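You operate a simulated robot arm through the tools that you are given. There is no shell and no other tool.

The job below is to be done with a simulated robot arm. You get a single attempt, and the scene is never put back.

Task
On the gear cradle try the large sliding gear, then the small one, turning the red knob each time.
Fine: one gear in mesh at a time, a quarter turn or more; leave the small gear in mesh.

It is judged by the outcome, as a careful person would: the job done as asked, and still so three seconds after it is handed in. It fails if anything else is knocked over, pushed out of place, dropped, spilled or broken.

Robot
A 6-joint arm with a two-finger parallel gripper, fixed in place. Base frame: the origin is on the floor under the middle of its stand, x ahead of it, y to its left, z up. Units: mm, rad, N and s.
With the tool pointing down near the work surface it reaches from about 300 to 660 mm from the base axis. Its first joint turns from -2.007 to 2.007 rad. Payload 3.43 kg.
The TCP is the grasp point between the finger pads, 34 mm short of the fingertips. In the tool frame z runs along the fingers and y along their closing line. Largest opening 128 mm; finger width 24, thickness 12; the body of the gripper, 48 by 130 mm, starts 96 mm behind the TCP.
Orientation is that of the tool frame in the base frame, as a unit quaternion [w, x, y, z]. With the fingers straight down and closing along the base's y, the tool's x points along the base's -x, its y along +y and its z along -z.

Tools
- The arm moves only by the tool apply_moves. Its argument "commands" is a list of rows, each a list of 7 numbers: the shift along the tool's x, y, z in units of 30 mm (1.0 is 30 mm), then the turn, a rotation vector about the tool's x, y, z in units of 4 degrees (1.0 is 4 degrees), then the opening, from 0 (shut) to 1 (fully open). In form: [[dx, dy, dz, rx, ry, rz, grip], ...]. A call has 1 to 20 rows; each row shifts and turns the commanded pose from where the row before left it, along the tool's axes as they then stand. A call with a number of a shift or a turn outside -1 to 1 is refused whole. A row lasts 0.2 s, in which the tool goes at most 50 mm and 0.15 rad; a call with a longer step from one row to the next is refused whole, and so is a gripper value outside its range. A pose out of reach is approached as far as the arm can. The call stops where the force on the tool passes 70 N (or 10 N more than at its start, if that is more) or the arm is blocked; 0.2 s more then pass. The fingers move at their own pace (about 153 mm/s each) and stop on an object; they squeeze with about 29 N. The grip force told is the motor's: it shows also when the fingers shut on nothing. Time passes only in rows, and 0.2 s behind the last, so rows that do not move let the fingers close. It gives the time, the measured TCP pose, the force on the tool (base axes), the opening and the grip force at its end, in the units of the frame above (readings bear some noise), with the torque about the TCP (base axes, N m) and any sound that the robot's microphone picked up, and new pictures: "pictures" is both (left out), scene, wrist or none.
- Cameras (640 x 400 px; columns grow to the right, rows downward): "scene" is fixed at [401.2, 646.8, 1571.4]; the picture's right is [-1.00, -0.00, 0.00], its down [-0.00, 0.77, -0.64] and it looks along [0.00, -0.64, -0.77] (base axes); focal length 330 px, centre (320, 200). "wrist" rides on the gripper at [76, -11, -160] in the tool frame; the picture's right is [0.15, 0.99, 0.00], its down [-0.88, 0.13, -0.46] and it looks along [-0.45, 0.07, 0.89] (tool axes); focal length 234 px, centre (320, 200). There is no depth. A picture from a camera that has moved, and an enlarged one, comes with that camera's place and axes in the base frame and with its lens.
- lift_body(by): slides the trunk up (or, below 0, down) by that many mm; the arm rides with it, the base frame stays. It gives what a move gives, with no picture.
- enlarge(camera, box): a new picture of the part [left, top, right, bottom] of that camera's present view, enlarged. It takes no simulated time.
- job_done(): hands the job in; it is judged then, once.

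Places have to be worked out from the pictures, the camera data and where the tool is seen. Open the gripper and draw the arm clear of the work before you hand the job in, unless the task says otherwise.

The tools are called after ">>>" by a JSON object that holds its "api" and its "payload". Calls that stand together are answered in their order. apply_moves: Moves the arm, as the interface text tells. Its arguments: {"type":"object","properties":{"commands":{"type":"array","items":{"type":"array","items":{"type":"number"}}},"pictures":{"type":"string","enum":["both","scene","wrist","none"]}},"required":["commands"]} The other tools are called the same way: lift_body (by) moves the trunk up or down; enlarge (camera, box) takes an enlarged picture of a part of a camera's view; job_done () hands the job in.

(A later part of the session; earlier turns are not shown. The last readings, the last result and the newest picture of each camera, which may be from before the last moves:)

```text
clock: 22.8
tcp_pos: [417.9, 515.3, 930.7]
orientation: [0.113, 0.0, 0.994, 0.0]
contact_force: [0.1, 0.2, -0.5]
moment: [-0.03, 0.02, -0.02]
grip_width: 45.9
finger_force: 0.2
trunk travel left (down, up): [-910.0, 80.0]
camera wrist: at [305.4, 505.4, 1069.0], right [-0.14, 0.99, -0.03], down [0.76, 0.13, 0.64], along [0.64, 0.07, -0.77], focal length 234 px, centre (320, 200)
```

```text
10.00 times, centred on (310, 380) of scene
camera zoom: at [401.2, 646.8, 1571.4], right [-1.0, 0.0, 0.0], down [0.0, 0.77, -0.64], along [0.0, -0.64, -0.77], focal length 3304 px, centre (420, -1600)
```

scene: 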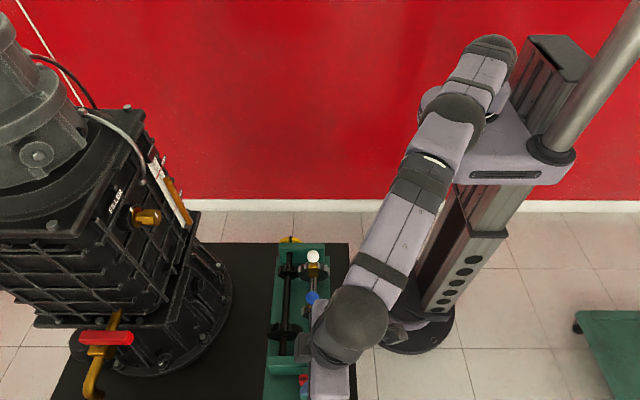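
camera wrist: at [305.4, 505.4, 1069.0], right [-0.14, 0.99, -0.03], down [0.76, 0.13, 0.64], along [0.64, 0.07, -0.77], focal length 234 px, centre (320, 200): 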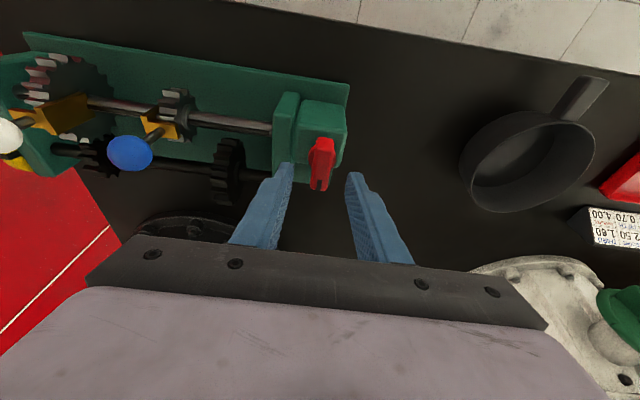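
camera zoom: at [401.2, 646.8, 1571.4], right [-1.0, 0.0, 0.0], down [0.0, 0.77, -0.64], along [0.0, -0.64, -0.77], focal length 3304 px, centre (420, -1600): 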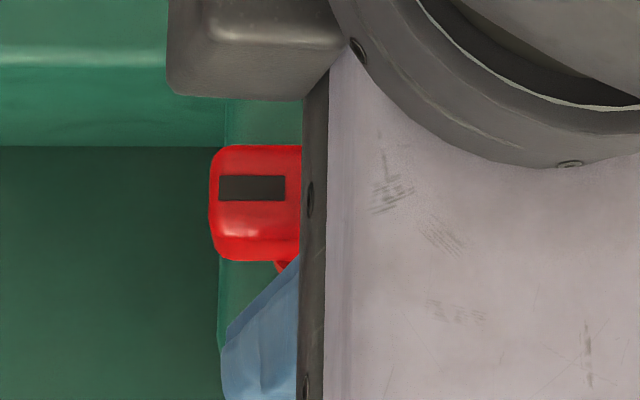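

The bar now sits centred between the fingers (mark at about (429, 517, 900), TCP y 516.4). I descend the last 22 mm to TCP z ≈ 908, so the tips stay ~10 mm above the box, and look once more before closing.

>>> {"api": "apply_moves", "payload": {"commands": [[0.083, 0.01, 0.362, 0, 0, 0, 0.36], [0.083, 0.01, 0.362, 0, 0, 0, 0.36], [0, 0, 0, 0, 0, 0, 0.36]], "pictures": "wrist"}}

>>> {"api": "enlarge", "payload": {"camera": "wrist", "box": [250, 110, 410, 210]}}

```text
clock: 23.6
tcp_pos: [417.7, 515.9, 907.8]
orientation: [0.113, 0.001, 0.994, 0.0]
contact_force: [0.1, 0.2, 0.1]
moment: [0.0, -0.02, 0.01]
grip_width: 46.2
finger_force: 0.0
trunk travel left (down, up): [-910.0, 80.0]
camera wrist: at [305.3, 505.8, 1046.5], right [-0.14, 0.99, -0.03], down [0.76, 0.13, 0.64], along [0.64, 0.07, -0.77], focal length 234 px, centre (320, 200)
```

wrist: 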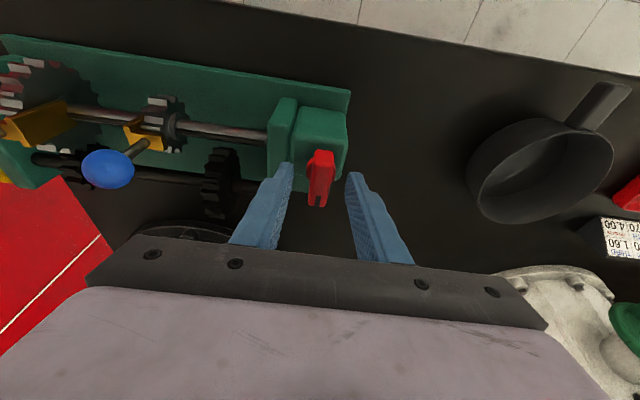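

```text
4.00 times, centred on (330, 160) of wrist
camera zoom: at [305.3, 505.8, 1046.5], right [-0.14, 0.99, -0.03], down [0.76, 0.13, 0.64], along [0.64, 0.07, -0.77], focal length 937 px, centre (280, 360)
```

zoom: 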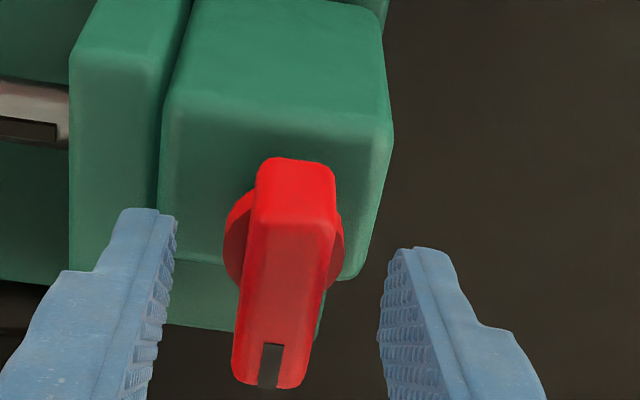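

The fingers straddle the bar with tips well above the box. I close on the bar and check the side force.

>>> {"api": "apply_moves", "payload": {"commands": [[0, 0, 0, 0, 0, 0, 0.2], [0, 0, 0, 0, 0, 0, 0.05], [0, 0, 0, 0, 0, 0, 0.05], [0, 0, 0, 0, 0, 0, 0.05]], "pictures": "wrist"}}

>>> {"api": "enlarge", "payload": {"camera": "wrist", "box": [250, 110, 410, 210]}}

```text
clock: 24.6
tcp_pos: [416.5, 515.2, 908.0]
orientation: [0.113, 0.001, 0.994, 0.0]
contact_force: [0.0, -1.0, -1.7]
moment: [0.04, -0.2, 0.01]
grip_width: 16.0
finger_force: 45.2
trunk travel left (down, up): [-910.0, 80.0]
camera wrist: at [305.4, 505.7, 1046.5], right [-0.14, 0.99, -0.03], down [0.76, 0.13, 0.64], along [0.64, 0.07, -0.77], focal length 234 px, centre (320, 200)
```

wrist: 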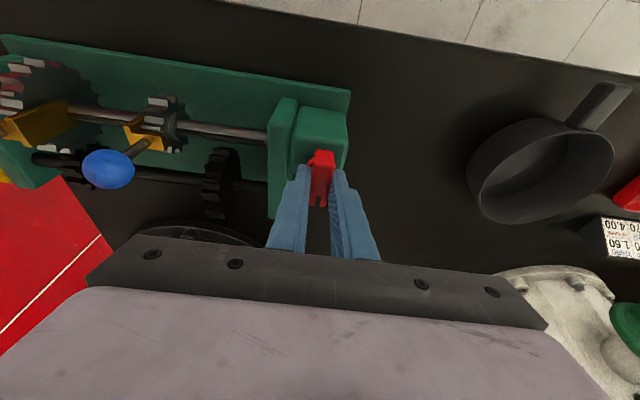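

```text
4.00 times, centred on (330, 160) of wrist
camera zoom: at [305.4, 505.7, 1046.5], right [-0.14, 0.99, -0.03], down [0.76, 0.13, 0.64], along [0.64, 0.07, -0.77], focal length 937 px, centre (280, 360)
```

zoom: 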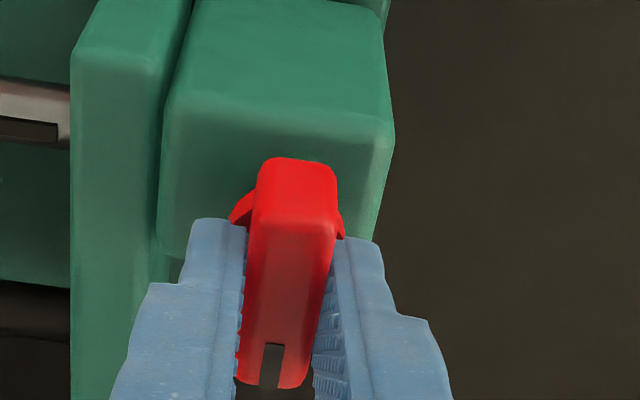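

Gripped at 16 mm with almost no side load. I begin turning counter-clockwise about the vertical: 12° first to check torque and forces.

>>> {"api": "apply_moves", "payload": {"commands": [[0, 0, 0, -0.225, 0, -0.974, 0.05], [0, 0, 0, -0.225, 0, -0.974, 0.05], [0, 0, 0, -0.225, 0, -0.974, 0.05]], "pictures": "both"}}

>>> {"api": "enlarge", "payload": {"camera": "scene", "box": [262, 242, 334, 332]}}

```text
clock: 25.4
tcp_pos: [417.5, 515.4, 907.3]
orientation: [0.113, -0.103, 0.988, 0.011]
contact_force: [0.1, -0.9, 0.9]
moment: [-0.24, 0.14, -0.01]
grip_width: 15.6
finger_force: 45.2
trunk travel left (down, up): [-910.0, 80.0]
camera wrist: at [310.1, 482.9, 1046.5], right [-0.34, 0.94, -0.03], down [0.71, 0.28, 0.64], along [0.61, 0.2, -0.77], focal length 234 px, centre (320, 200)
```

scene: 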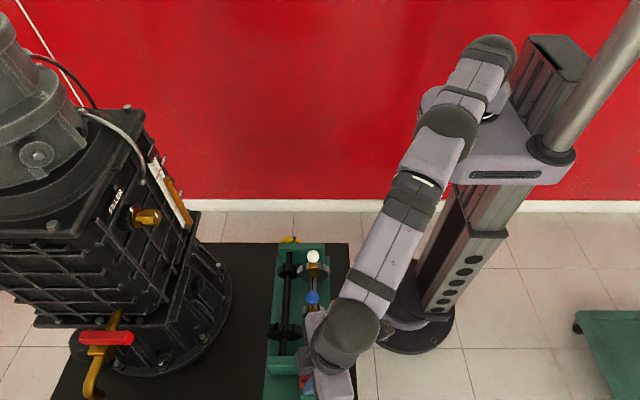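
wrist: 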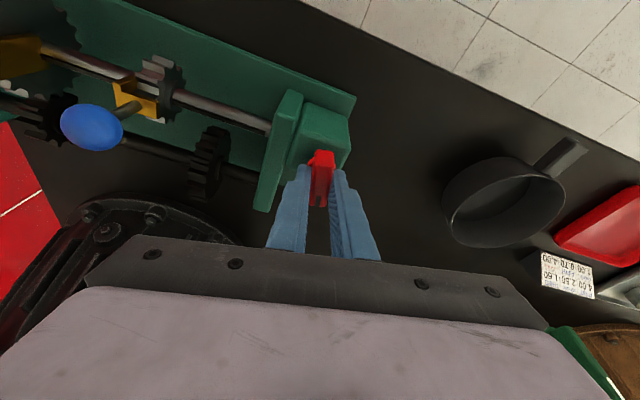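

```text
4.44 times, centred on (298, 287) of scene
camera zoom: at [401.2, 646.8, 1571.4], right [-1.0, 0.0, 0.0], down [0.0, 0.77, -0.64], along [0.0, -0.64, -0.77], focal length 1468 px, centre (418, -187)
```

zoom: 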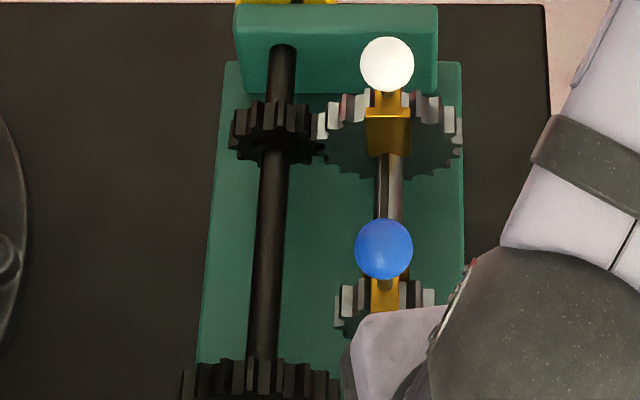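

The knob and gears turn easily (keyway on the shaft has moved, torque tiny). I continue 48° more.

>>> {"api": "apply_moves", "payload": {"commands": [[0, 0, 0, -0.225, 0, -0.974, 0.05], [0, 0, 0, -0.225, 0, -0.974, 0.05], [0, 0, 0, -0.225, 0, -0.974, 0.05], [0, 0, 0, -0.225, 0, -0.974, 0.05], [0, 0, 0, -0.225, 0, -0.974, 0.05], [0, 0, 0, -0.225, 0, -0.974, 0.05], [0, 0, 0, -0.225, 0, -0.974, 0.05], [0, 0, 0, -0.225, 0, -0.974, 0.05], [0, 0, 0, -0.225, 0, -0.974, 0.05], [0, 0, 0, -0.225, 0, -0.974, 0.05], [0, 0, 0, -0.225, 0, -0.974, 0.05], [0, 0, 0, -0.225, 0, -0.974, 0.05]], "pictures": "both"}}

>>> {"api": "enlarge", "payload": {"camera": "scene", "box": [262, 242, 334, 332]}}

```text
clock: 28.0
tcp_pos: [417.0, 515.6, 908.3]
orientation: [0.098, -0.497, 0.86, 0.056]
contact_force: [1.3, -5.6, -2.6]
moment: [1.21, -0.66, 0.0]
grip_width: 15.7
finger_force: 45.0
trunk travel left (down, up): [-910.0, 80.0]
camera wrist: at [370.0, 416.1, 1046.5], right [-0.93, 0.37, -0.03], down [0.26, 0.72, 0.64], along [0.26, 0.59, -0.77], focal length 234 px, centre (320, 200)
```

scene: 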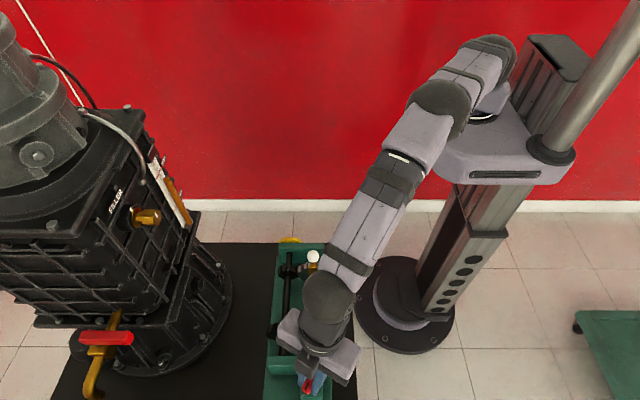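
wrist: 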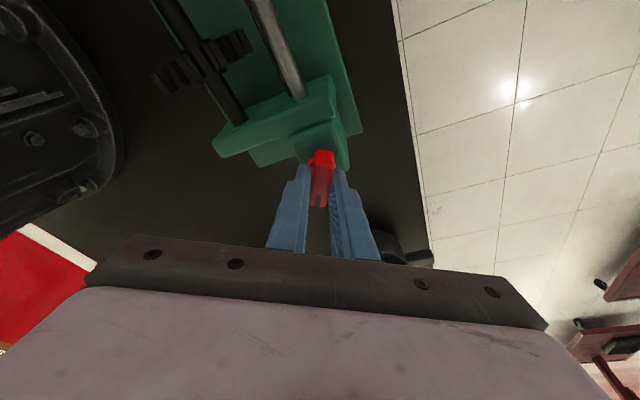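

```text
4.44 times, centred on (298, 287) of scene
camera zoom: at [401.2, 646.8, 1571.4], right [-1.0, 0.0, 0.0], down [0.0, 0.77, -0.64], along [0.0, -0.64, -0.77], focal length 1468 px, centre (418, -187)
```

zoom: 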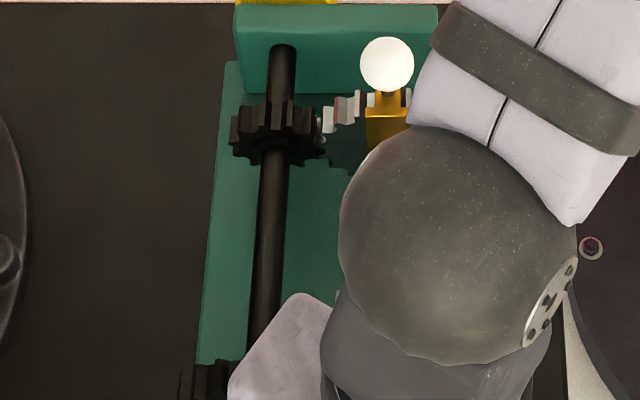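

At 60° with the knob following firmly; small forces only. I continue another 24° and check again.

>>> {"api": "apply_moves", "payload": {"commands": [[0, 0, 0, -0.225, 0, -0.974, 0.05], [0, 0, 0, -0.225, 0, -0.974, 0.05], [0, 0, 0, -0.225, 0, -0.974, 0.05], [0, 0, 0, -0.225, 0, -0.974, 0.05], [0, 0, 0, -0.225, 0, -0.974, 0.05], [0, 0, 0, -0.225, 0, -0.974, 0.05]], "pictures": "wrist"}}

```text
clock: 29.4
tcp_pos: [417.3, 516.4, 907.7]
orientation: [0.085, -0.666, 0.738, 0.075]
contact_force: [1.4, -5.5, -0.4]
moment: [0.07, -0.01, -0.02]
grip_width: 16.0
finger_force: 44.7
trunk travel left (down, up): [-910.0, 80.0]
camera wrist: at [415.0, 406.5, 1046.5], right [-1.0, -0.04, -0.03], down [-0.05, 0.76, 0.64], along [0.0, 0.64, -0.77], focal length 234 px, centre (320, 200)
```

wrist: 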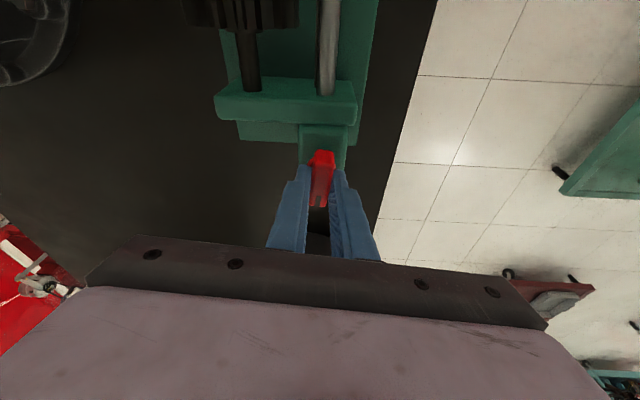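

84° turned so far, knob still firmly held. Six more rows bring it to 108°, comfortably beyond a quarter turn.

>>> {"api": "apply_moves", "payload": {"commands": [[0, 0, 0, -0.225, 0, -0.974, 0.05], [0, 0, 0, -0.225, 0, -0.974, 0.05], [0, 0, 0, -0.225, 0, -0.974, 0.05], [0, 0, 0, -0.225, 0, -0.974, 0.05], [0, 0, 0, -0.225, 0, -0.974, 0.05], [0, 0, 0, -0.225, 0, -0.974, 0.05], [0, 0, 0, 0, 0, 0, 0.05]], "pictures": "both"}}

>>> {"api": "enlarge", "payload": {"camera": "wrist", "box": [250, 110, 410, 210]}}

>>> {"api": "enlarge", "payload": {"camera": "scene", "box": [260, 220, 332, 310]}}

```text
clock: 31.0
tcp_pos: [416.9, 516.5, 908.6]
orientation: [-0.068, 0.804, -0.583, -0.092]
contact_force: [0.1, -2.0, 6.3]
moment: [-1.28, 0.0, 0.02]
grip_width: 16.0
finger_force: 45.4
trunk travel left (down, up): [-910.0, 80.0]
camera wrist: at [459.5, 415.8, 1046.4], right [-0.9, -0.44, -0.04], down [-0.36, 0.68, 0.64], along [-0.26, 0.59, -0.77], focal length 234 px, centre (320, 200)
```

scene: 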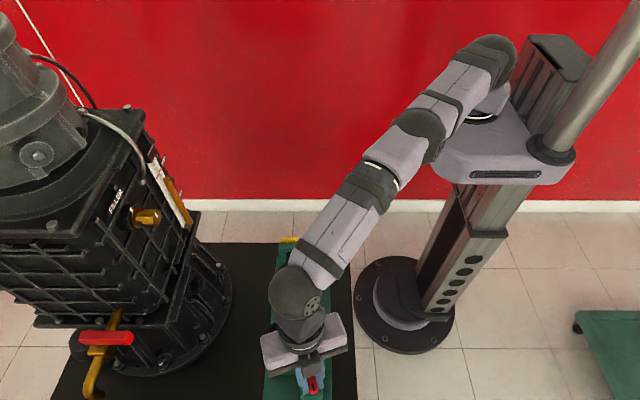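
wrist: 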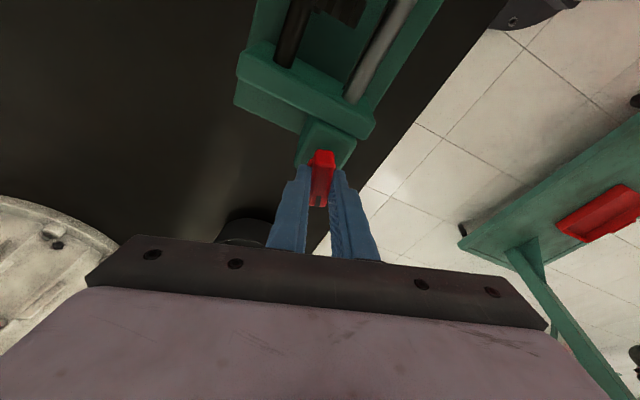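

```text
4.00 times, centred on (330, 160) of wrist
camera zoom: at [459.5, 415.8, 1046.4], right [-0.9, -0.44, -0.04], down [-0.36, 0.68, 0.64], along [-0.26, 0.59, -0.77], focal length 937 px, centre (280, 360)
```

zoom: 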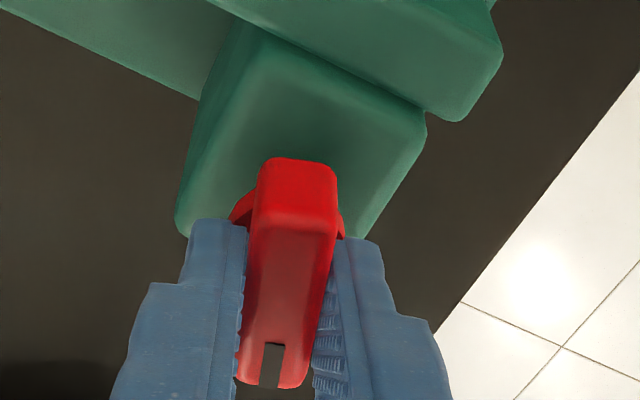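

```text
4.44 times, centred on (296, 265) of scene
camera zoom: at [401.2, 646.8, 1571.4], right [-1.0, 0.0, 0.0], down [0.0, 0.77, -0.64], along [0.0, -0.64, -0.77], focal length 1468 px, centre (427, -89)
```

zoom: 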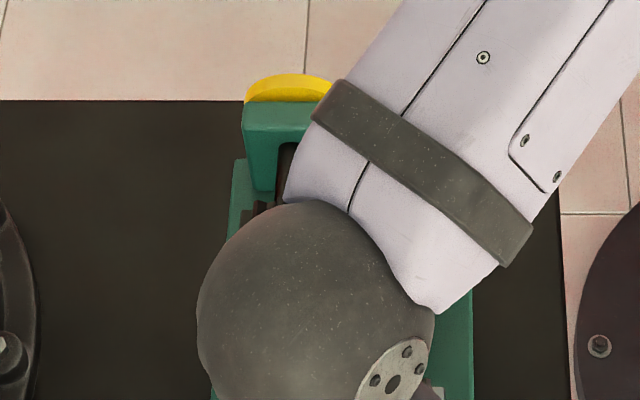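

108° turned with the large gear in mesh; the output wheel's mark has turned away too. I open and rise straight up 60 mm.

>>> {"api": "apply_moves", "payload": {"commands": [[0, 0, 0, 0, 0, 0, 0.36], [0, 0, 0, 0, 0, 0, 0.36], [-0.225, 0, -0.974, 0, 0, 0, 0.36], [-0.225, 0, -0.974, 0, 0, 0, 0.36], [-0.225, 0, -0.974, 0, 0, 0, 0.36]], "pictures": "both"}}

>>> {"api": "enlarge", "payload": {"camera": "wrist", "box": [230, 70, 430, 195]}}

```text
clock: 32.2
tcp_pos: [417.3, 516.1, 997.9]
orientation: [-0.067, 0.804, -0.584, -0.092]
contact_force: [-0.2, -0.6, -0.4]
moment: [0.01, 0.0, 0.0]
grip_width: 46.0
finger_force: 0.0
trunk travel left (down, up): [-910.0, 80.0]
camera wrist: at [459.5, 415.3, 1135.6], right [-0.9, -0.44, -0.03], down [-0.36, 0.68, 0.64], along [-0.26, 0.59, -0.77], focal length 234 px, centre (320, 200)
```

scene: 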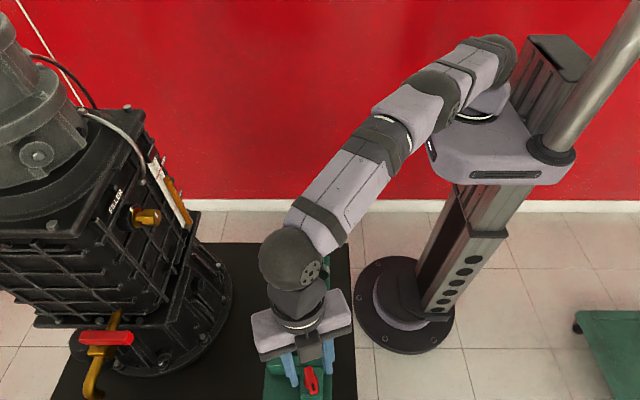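
wrist: 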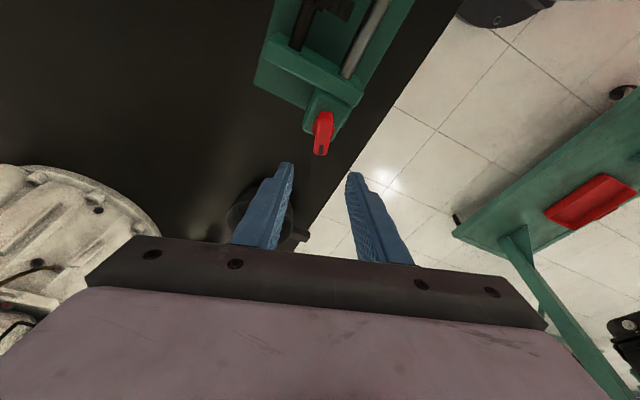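

```text
3.20 times, centred on (330, 132) of wrist
camera zoom: at [459.5, 415.3, 1135.6], right [-0.9, -0.44, -0.03], down [-0.36, 0.68, 0.64], along [-0.26, 0.59, -0.77], focal length 749 px, centre (288, 416)
```

zoom: 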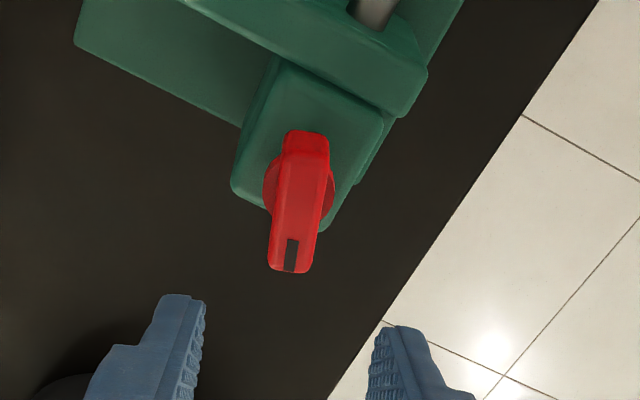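

The knob stays at its turned position. I rotate the tool back at this height (108° clockwise), in two calls.

>>> {"api": "apply_moves", "payload": {"commands": [[0, 0, 0, 0.225, 0, 0.974, 0.36], [0, 0, 0, 0.225, 0, 0.974, 0.36], [0, 0, 0, 0.225, 0, 0.974, 0.36], [0, 0, 0, 0.225, 0, 0.974, 0.36], [0, 0, 0, 0.225, 0, 0.974, 0.36], [0, 0, 0, 0.225, 0, 0.974, 0.36], [0, 0, 0, 0.225, 0, 0.974, 0.36], [0, 0, 0, 0.225, 0, 0.974, 0.36], [0, 0, 0, 0.225, 0, 0.974, 0.36], [0, 0, 0, 0.225, 0, 0.974, 0.36], [0, 0, 0, 0.225, 0, 0.974, 0.36], [0, 0, 0, 0.225, 0, 0.974, 0.36], [0, 0, 0, 0.225, 0, 0.974, 0.36], [0, 0, 0, 0.225, 0, 0.974, 0.36], [0, 0, 0, 0.225, 0, 0.974, 0.36], [0, 0, 0, 0.225, 0, 0.974, 0.36], [0, 0, 0, 0.225, 0, 0.974, 0.36], [0, 0, 0, 0.225, 0, 0.974, 0.36], [0, 0, 0, 0.225, 0, 0.974, 0.36], [0, 0, 0, 0.225, 0, 0.974, 0.36]], "pictures": "none"}}

>>> {"api": "apply_moves", "payload": {"commands": [[0, 0, 0, 0.225, 0, 0.974, 0.36], [0, 0, 0, 0.225, 0, 0.974, 0.36], [0, 0, 0, 0.225, 0, 0.974, 0.36], [0, 0, 0, 0.225, 0, 0.974, 0.36], [0, 0, 0, 0.225, 0, 0.974, 0.36], [0, 0, 0, 0.225, 0, 0.974, 0.36], [0, 0, 0, 0.225, 0, 0.974, 0.36], [0, 0, 0, 0, 0, 0, 0.36]], "pictures": "both"}}

```text
clock: 36.4
tcp_pos: [415.5, 517.2, 998.5]
orientation: [0.109, -0.24, 0.964, 0.028]
contact_force: [0.0, 0.1, 0.1]
moment: [-0.02, -0.02, -0.01]
grip_width: 46.4
finger_force: 0.1
trunk travel left (down, up): [-910.0, 80.0]
```

```text
clock: 38.2
tcp_pos: [417.5, 517.7, 997.9]
orientation: [0.112, 0.001, 0.994, 0.0]
contact_force: [0.5, 0.5, -0.8]
moment: [0.02, -0.02, 0.03]
grip_width: 46.1
finger_force: 0.0
trunk travel left (down, up): [-910.0, 80.0]
camera wrist: at [304.9, 506.8, 1136.3], right [-0.14, 0.99, -0.03], down [0.76, 0.13, 0.64], along [0.64, 0.07, -0.77], focal length 234 px, centre (320, 200)
```

scene: 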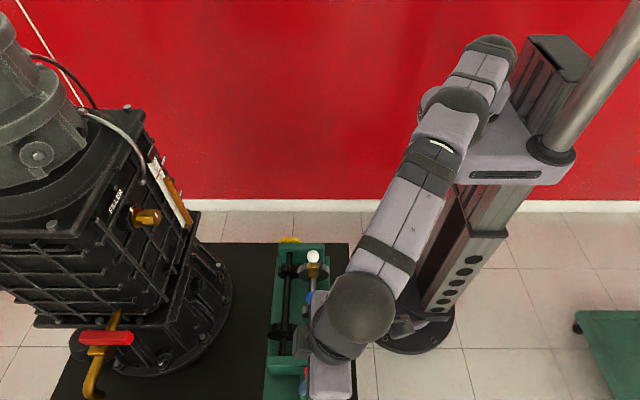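
wrist: 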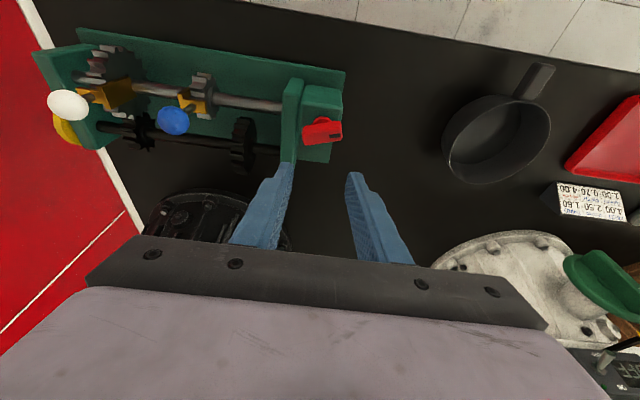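

The tool is back to closing along y. I travel towards -y over the white ball, taking out the lean on the way (fingertips stay ≥ 30 mm above the balls).

>>> {"api": "apply_moves", "payload": {"commands": [[0, -0.92, 0, 0, 0, 0, 0.36], [0, -0.92, 0, 0, 0, 0, 0.36], [0, -0.92, 0, 0, 0, 0, 0.36], [0, -0.92, 0, 0, 0.8, 0, 0.36], [0, -0.92, 0, 0, 0.8, 0, 0.36], [0, -0.92, 0, 0, 0.8, 0, 0.36], [0, -0.92, 0, 0, 0.85, 0, 0.36], [0, -0.92, 0, 0, 0, 0, 0.3], [0, -0.92, 0, 0, 0, 0, 0.3], [0, 0, 0, 0, 0, 0, 0.3]], "pictures": "both"}}

>>> {"api": "enlarge", "payload": {"camera": "wrist", "box": [230, 90, 450, 228]}}

>>> {"api": "enlarge", "payload": {"camera": "scene", "box": [270, 236, 342, 326]}}

```text
clock: 40.4
tcp_pos: [416.3, 268.4, 997.0]
orientation: [0.0, -0.001, 1.0, 0.0]
contact_force: [0.0, -0.3, 1.1]
moment: [-0.04, 0.0, 0.01]
grip_width: 38.5
finger_force: 0.1
trunk travel left (down, up): [-910.0, 80.0]
camera wrist: at [338.8, 257.9, 1155.9], right [-0.15, 0.99, 0.0], down [0.88, 0.13, 0.46], along [0.45, 0.07, -0.89], focal length 234 px, centre (320, 200)
```

scene: 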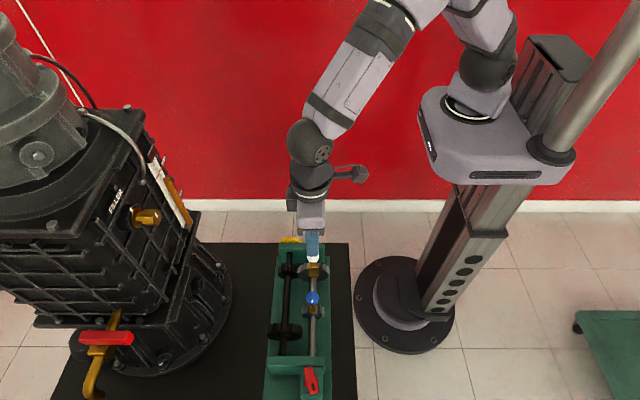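
wrist: 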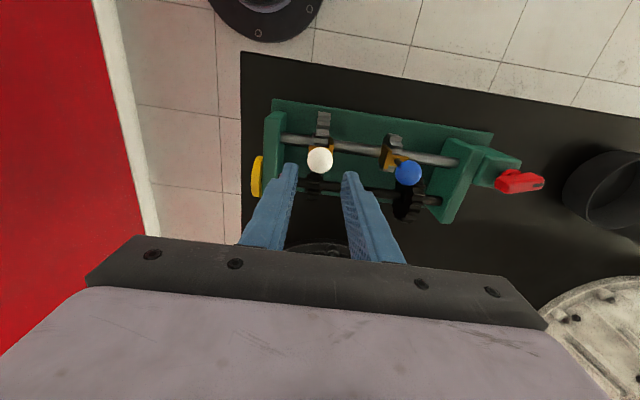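

```text
2.90 times, centred on (340, 159) of wrist
camera zoom: at [338.8, 257.9, 1155.9], right [-0.15, 0.99, 0.0], down [0.88, 0.13, 0.46], along [0.45, 0.07, -0.89], focal length 679 px, centre (262, 319)
```

zoom: 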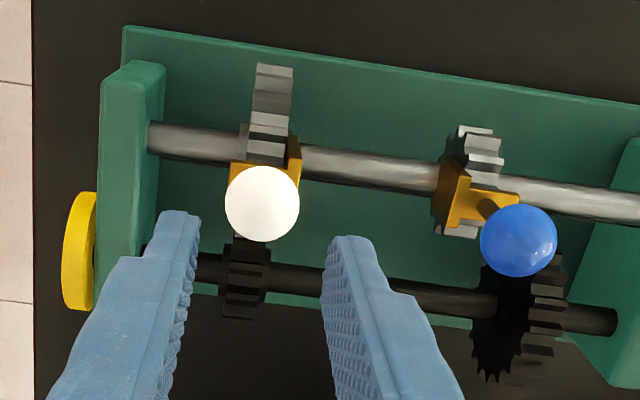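

```text
4.44 times, centred on (306, 281) of scene
camera zoom: at [401.2, 646.8, 1571.4], right [-1.0, 0.0, 0.0], down [0.0, 0.77, -0.64], along [0.0, -0.64, -0.77], focal length 1468 px, centre (382, -160)
```

zoom: 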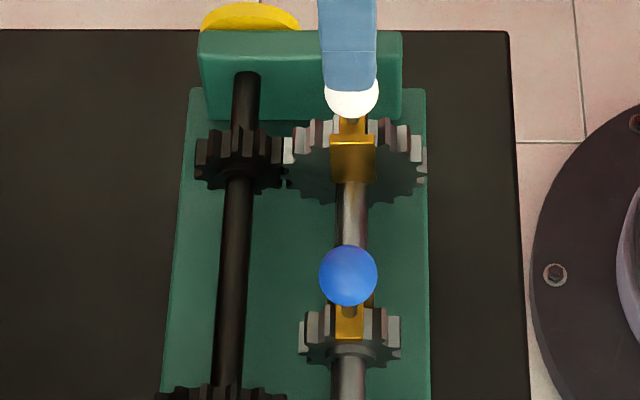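

The white ball sits centred below the tool (y ≈ 269). I descend 65 mm and grip it.

>>> {"api": "apply_moves", "payload": {"commands": [[0, 0, 0.75, 0, 0, 0, 0.3], [0, 0, 0.75, 0, 0, 0, 0.3], [0, 0, 0.67, 0, 0, 0, 0.3], [0, 0, 0, 0, 0, 0, 0.3], [0, 0, 0, 0, 0, 0, 0.15], [0, 0, 0, 0, 0, 0, 0.15], [0, 0, 0, 0, 0, 0, 0.15]], "pictures": "wrist"}}

```text
clock: 42.0
tcp_pos: [417.5, 268.1, 932.6]
orientation: [0.0, 0.001, 1.0, -0.001]
contact_force: [1.2, -2.0, -4.0]
moment: [-0.05, -0.52, 0.01]
grip_width: 27.1
finger_force: 45.6
trunk travel left (down, up): [-910.0, 80.0]
camera wrist: at [339.5, 258.1, 1092.3], right [-0.15, 0.99, 0.0], down [0.88, 0.13, 0.46], along [0.45, 0.07, -0.89], focal length 234 px, centre (320, 200)
```

wrist: 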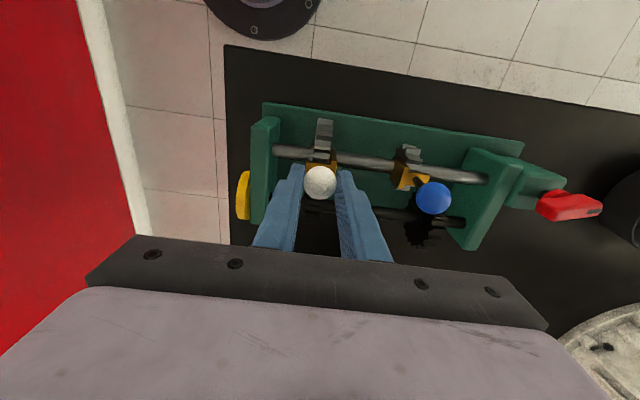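

White ball gripped (27.1 mm). I slide it back +44 mm to its original neutral place, out of mesh.

>>> {"api": "apply_moves", "payload": {"commands": [[0, 0.15, 0, 0, 0, 0, 0.15], [0, 0.15, 0, 0, 0, 0, 0.15], [0, 0.2, 0, 0, 0, 0, 0.15], [0, 0.2, 0, 0, 0, 0, 0.15], [0, 0.2, 0, 0, 0, 0, 0.15], [0, 0.2, 0, 0, 0, 0, 0.15], [0, 0.2, 0, 0, 0, 0, 0.15], [0, 0.17, 0, 0, 0, 0, 0.15], [0, 0, 0, 0, 0, 0, 0.15]], "pictures": "both"}}

>>> {"api": "enlarge", "payload": {"camera": "wrist", "box": [230, 90, 450, 228]}}

>>> {"api": "enlarge", "payload": {"camera": "scene", "box": [264, 246, 336, 336]}}

```text
clock: 44.0
tcp_pos: [416.9, 312.4, 932.8]
orientation: [0.001, 0.001, 1.0, -0.001]
contact_force: [-0.9, -1.5, 3.4]
moment: [-0.06, -0.11, -0.03]
grip_width: 26.9
finger_force: 44.4
trunk travel left (down, up): [-910.0, 80.0]
camera wrist: at [339.2, 302.5, 1092.1], right [-0.15, 0.99, 0.0], down [0.88, 0.13, 0.46], along [0.45, 0.07, -0.89], focal length 234 px, centre (320, 200)
```

scene: 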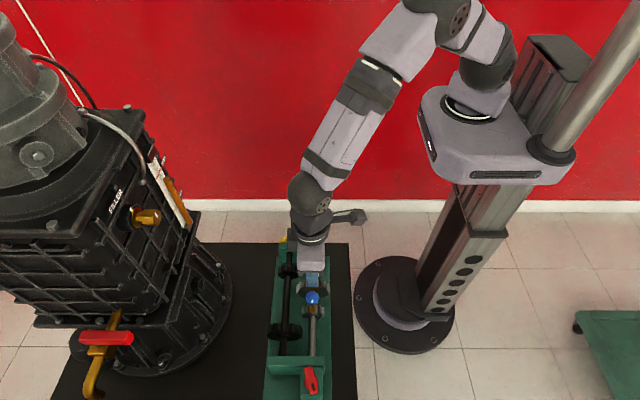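
wrist: 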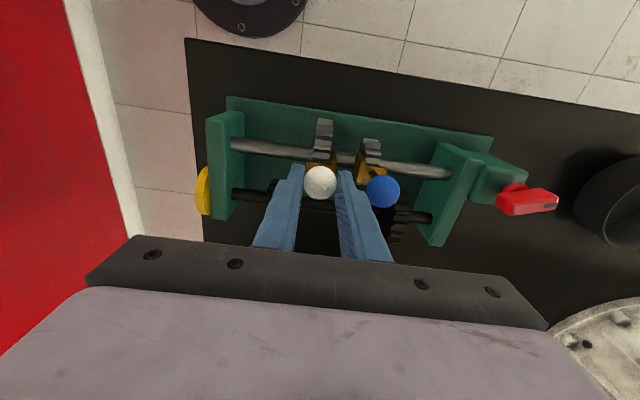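

```text
2.90 times, centred on (340, 159) of wrist
camera zoom: at [339.2, 302.5, 1092.1], right [-0.15, 0.99, 0.0], down [0.88, 0.13, 0.46], along [0.45, 0.07, -0.89], focal length 679 px, centre (262, 319)
```

zoom: 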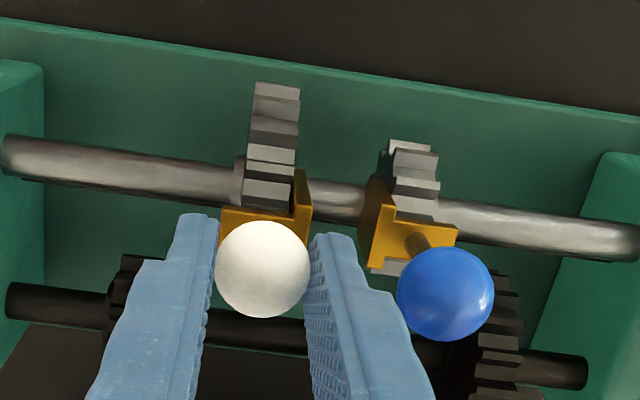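

```text
4.44 times, centred on (300, 291) of scene
camera zoom: at [401.2, 646.8, 1571.4], right [-1.0, 0.0, 0.0], down [0.0, 0.77, -0.64], along [0.0, -0.64, -0.77], focal length 1468 px, centre (409, -204)
```

zoom: 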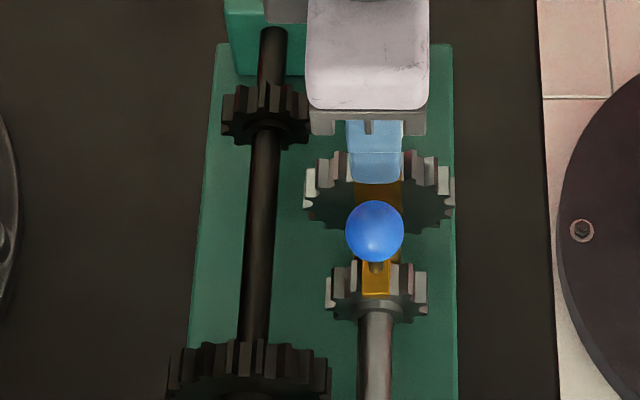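

The large gear is clear of mesh at its original spot. I release it, rise, and move +53.5 mm to above the blue ball (y ≈ 367).

>>> {"api": "apply_moves", "payload": {"commands": [[0, 0, 0, 0, 0, 0, 0.3], [0, 0, 0, 0, 0, 0, 0.3], [0, 0, -0.7, 0, 0, 0, 0.3], [0, 0, -0.7, 0, 0, 0, 0.3], [0, 0, -0.7, 0, 0, 0, 0.3], [0, 0.6, 0, 0, 0, 0, 0.3], [0, 0.6, 0, 0, 0, 0, 0.3], [0, 0.58, 0, 0, 0, 0, 0.3], [0, 0, 0, 0, 0, 0, 0.3]], "pictures": "both"}}

>>> {"api": "enlarge", "payload": {"camera": "wrist", "box": [230, 90, 450, 228]}}

>>> {"api": "enlarge", "payload": {"camera": "scene", "box": [264, 246, 336, 336]}}

```text
clock: 46.0
tcp_pos: [416.4, 365.8, 996.4]
orientation: [0.0, 0.0, 1.0, 0.001]
contact_force: [-0.3, -0.2, -0.4]
moment: [-0.01, 0.01, 0.01]
grip_width: 38.4
finger_force: 0.0
trunk travel left (down, up): [-910.0, 80.0]
camera wrist: at [338.4, 355.4, 1155.5], right [-0.15, 0.99, 0.0], down [0.88, 0.13, 0.46], along [0.45, 0.07, -0.89], focal length 234 px, centre (320, 200)
```

scene: 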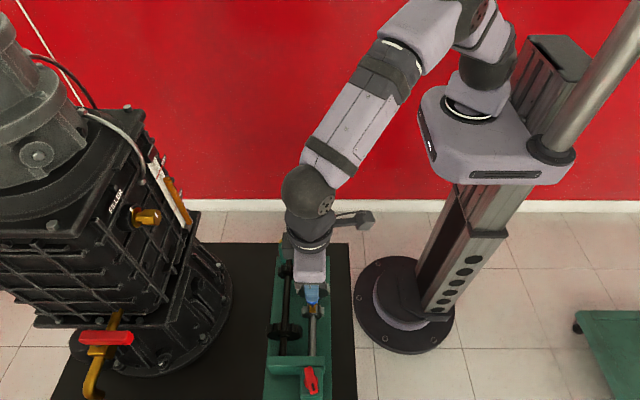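
wrist: 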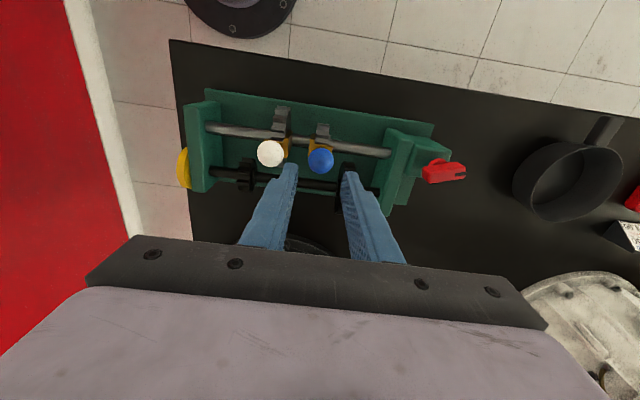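

```text
2.90 times, centred on (340, 159) of wrist
camera zoom: at [338.4, 355.4, 1155.5], right [-0.15, 0.99, 0.0], down [0.88, 0.13, 0.46], along [0.45, 0.07, -0.89], focal length 679 px, centre (262, 319)
```

zoom: 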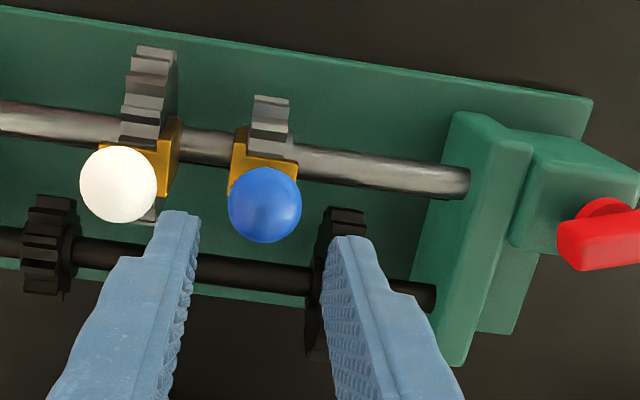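

```text
4.44 times, centred on (300, 291) of scene
camera zoom: at [401.2, 646.8, 1571.4], right [-1.0, 0.0, 0.0], down [0.0, 0.77, -0.64], along [0.0, -0.64, -0.77], focal length 1468 px, centre (409, -204)
```

zoom: 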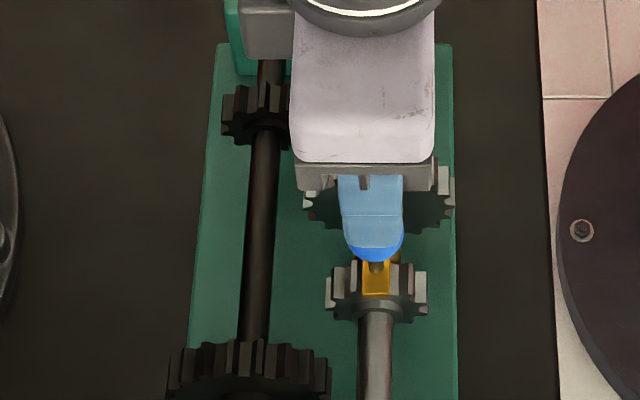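

Blue ball at y ≈ 367.5, centred within 1 mm; white ball edge is clear of the -y finger by ~9 mm. I descend and grip.

>>> {"api": "apply_moves", "payload": {"commands": [[0, 0.03, 0.75, 0, 0, 0, 0.3], [0, 0, 0.75, 0, 0, 0, 0.3], [0, 0, 0.65, 0, 0, 0, 0.3], [0, 0, 0, 0, 0, 0, 0.3], [0, 0, 0, 0, 0, 0, 0.15], [0, 0, 0, 0, 0, 0, 0.15], [0, 0, 0, 0, 0, 0, 0.15]], "pictures": "both"}}

>>> {"api": "enlarge", "payload": {"camera": "wrist", "box": [230, 90, 450, 228]}}

>>> {"api": "enlarge", "payload": {"camera": "scene", "box": [264, 280, 336, 370]}}

```text
clock: 47.6
tcp_pos: [417.5, 367.5, 931.9]
orientation: [-0.001, 0.001, 1.0, 0.0]
contact_force: [1.3, 0.9, -2.2]
moment: [0.04, -0.3, -0.01]
grip_width: 27.0
finger_force: 44.9
trunk travel left (down, up): [-910.0, 80.0]
camera wrist: at [339.1, 356.5, 1091.1], right [-0.15, 0.99, 0.0], down [0.88, 0.13, 0.46], along [0.45, 0.07, -0.89], focal length 234 px, centre (320, 200)
```

scene: 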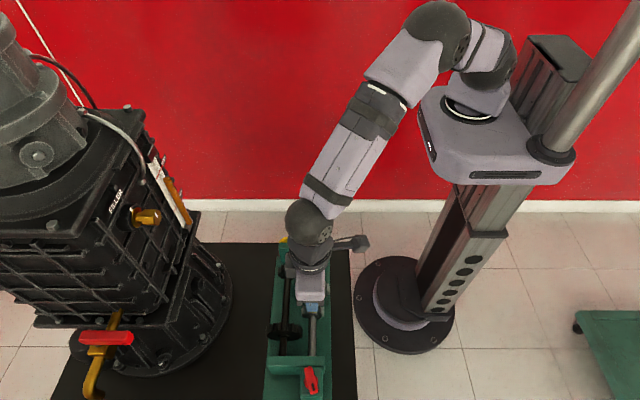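
wrist: 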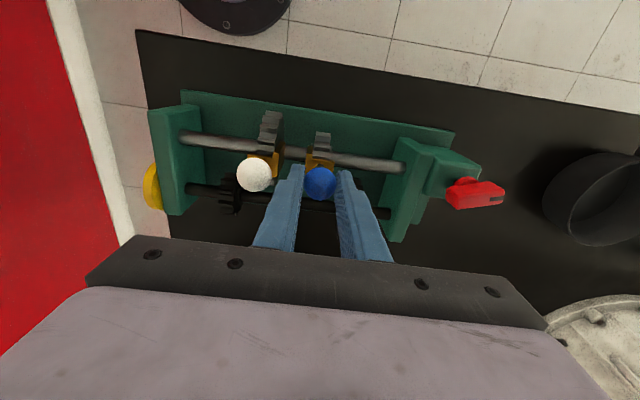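

```text
2.90 times, centred on (340, 159) of wrist
camera zoom: at [339.1, 356.5, 1091.1], right [-0.15, 0.99, 0.0], down [0.88, 0.13, 0.46], along [0.45, 0.07, -0.89], focal length 679 px, centre (262, 319)
```

zoom: 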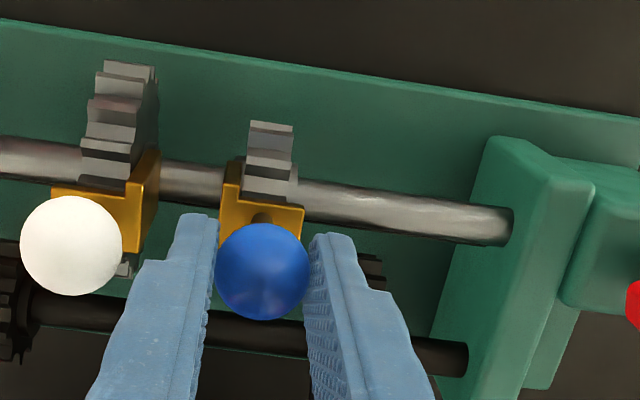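

```text
4.44 times, centred on (300, 325) of scene
camera zoom: at [401.2, 646.8, 1571.4], right [-1.0, 0.0, 0.0], down [0.0, 0.77, -0.64], along [0.0, -0.64, -0.77], focal length 1468 px, centre (409, -356)
```

zoom: 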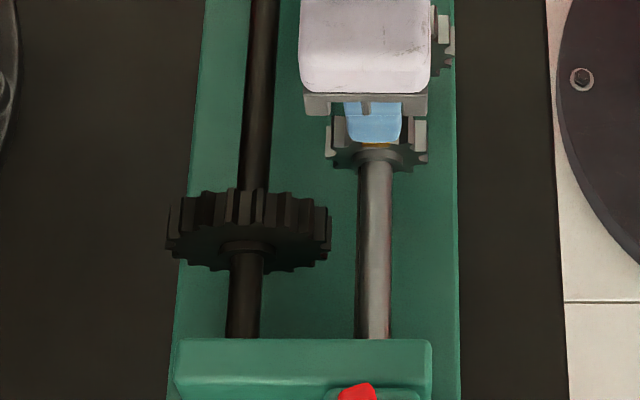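

The blue ball is gripped (27 mm). I slide it +y by 24 mm, then look before it meets the large black gear.

>>> {"api": "apply_moves", "payload": {"commands": [[0, 0.2, 0, 0, 0, 0, 0.15], [0, 0.2, 0, 0, 0, 0, 0.15], [0, 0.2, 0, 0, 0, 0, 0.15], [0, 0.2, 0, 0, 0, 0, 0.15]], "pictures": "scene"}}

>>> {"api": "enlarge", "payload": {"camera": "scene", "box": [264, 280, 336, 370]}}

>>> {"api": "enlarge", "payload": {"camera": "wrist", "box": [230, 90, 450, 228]}}

```text
clock: 48.6
tcp_pos: [417.5, 391.2, 931.7]
orientation: [0.0, 0.001, 1.0, 0.0]
contact_force: [0.3, -0.6, 1.3]
moment: [-0.12, 0.18, -0.16]
grip_width: 27.0
finger_force: 44.9
trunk travel left (down, up): [-910.0, 80.0]
```

scene: 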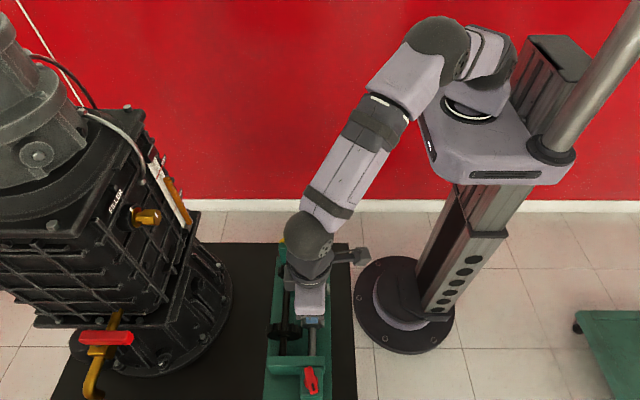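

```text
4.44 times, centred on (300, 325) of scene
camera zoom: at [401.2, 646.8, 1571.4], right [-1.0, 0.0, 0.0], down [0.0, 0.77, -0.64], along [0.0, -0.64, -0.77], focal length 1468 px, centre (409, -356)
```

zoom: 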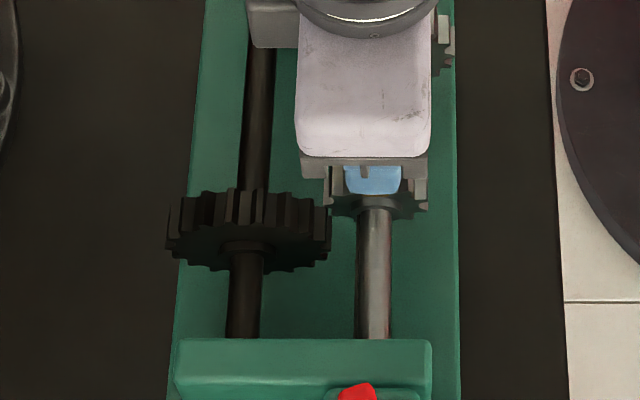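

```text
2.90 times, centred on (340, 159) of wrist
camera zoom: at [339.1, 380.3, 1091.1], right [-0.15, 0.99, 0.0], down [0.88, 0.13, 0.46], along [0.45, 0.07, -0.89], focal length 679 px, centre (262, 319)
```

zoom: 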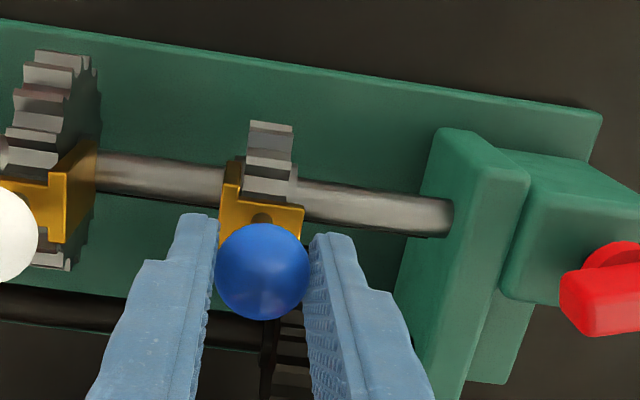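

The small gear slides freely and is close to the black gear now. I continue in 3 mm steps, watching for a tooth clash.

>>> {"api": "apply_moves", "payload": {"commands": [[0, 0.1, 0, 0, 0, 0, 0.15], [0, 0.1, 0, 0, 0, 0, 0.15], [0, 0.1, 0, 0, 0, 0, 0.15], [0, 0.1, 0, 0, 0, 0, 0.15]], "pictures": "none"}}

```text
clock: 49.6
tcp_pos: [417.5, 403.1, 931.0]
orientation: [-0.001, 0.001, 1.0, 0.001]
contact_force: [-1.4, 1.2, -1.2]
moment: [-0.15, 0.39, 0.08]
grip_width: 27.0
finger_force: 44.4
trunk travel left (down, up): [-910.0, 80.0]
```

No resistance at y 403. I go 7.5 mm more to line the faces up and then inspect the mesh.

>>> {"api": "apply_moves", "payload": {"commands": [[0, 0.1, 0, 0, 0, 0, 0.15], [0, 0.1, 0, 0, 0, 0, 0.15], [0, 0.06, 0, 0, 0, 0, 0.15], [0, 0, 0, 0, 0, 0, 0.15]], "pictures": "both"}}

>>> {"api": "enlarge", "payload": {"camera": "scene", "box": [272, 310, 324, 360]}}

>>> {"api": "enlarge", "payload": {"camera": "wrist", "box": [230, 110, 430, 248]}}

```text
clock: 50.6
tcp_pos: [415.8, 411.2, 931.2]
orientation: [0.0, 0.001, 1.0, 0.001]
contact_force: [-1.8, 3.8, 5.1]
moment: [0.03, 0.46, -0.1]
grip_width: 26.9
finger_force: 44.8
trunk travel left (down, up): [-910.0, 80.0]
camera wrist: at [338.8, 400.8, 1091.0], right [-0.15, 0.99, 0.0], down [0.88, 0.13, 0.46], along [0.45, 0.07, -0.89], focal length 234 px, centre (320, 200)
```

scene: 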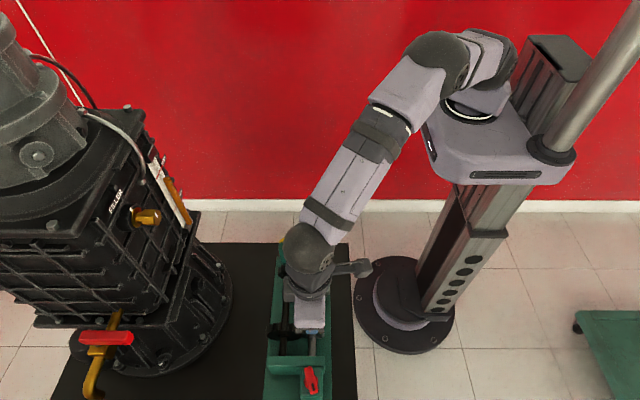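
wrist: 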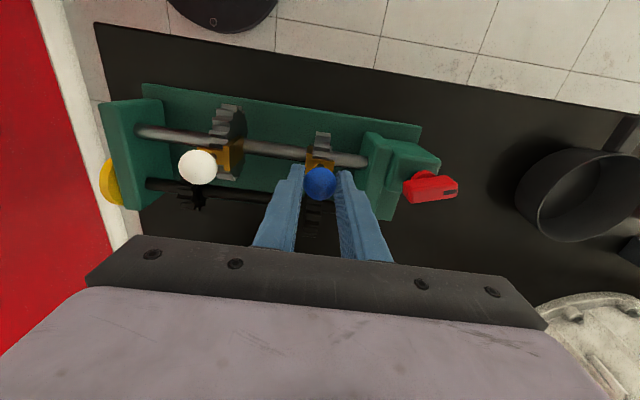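

```text
8.00 times, centred on (298, 335) of scene
camera zoom: at [401.2, 646.8, 1571.4], right [-1.0, 0.0, 0.0], down [0.0, 0.77, -0.64], along [0.0, -0.64, -0.77], focal length 2643 px, centre (496, -880)
```

zoom: 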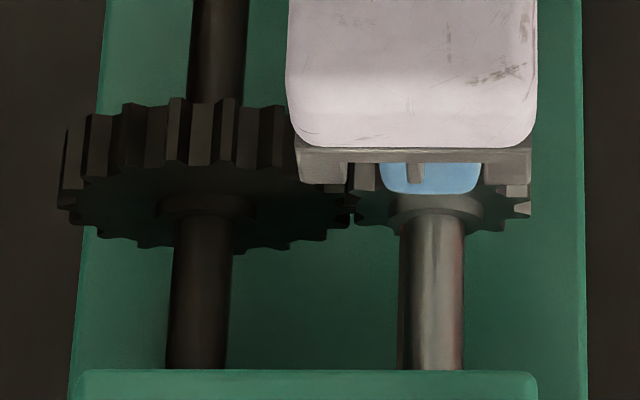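

```text
2.90 times, centred on (330, 179) of wrist
camera zoom: at [338.8, 400.8, 1091.0], right [-0.15, 0.99, 0.0], down [0.88, 0.13, 0.46], along [0.45, 0.07, -0.89], focal length 679 px, centre (291, 261)
```

zoom: 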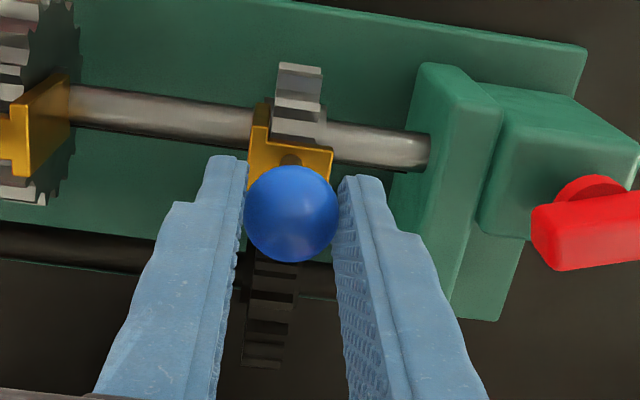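

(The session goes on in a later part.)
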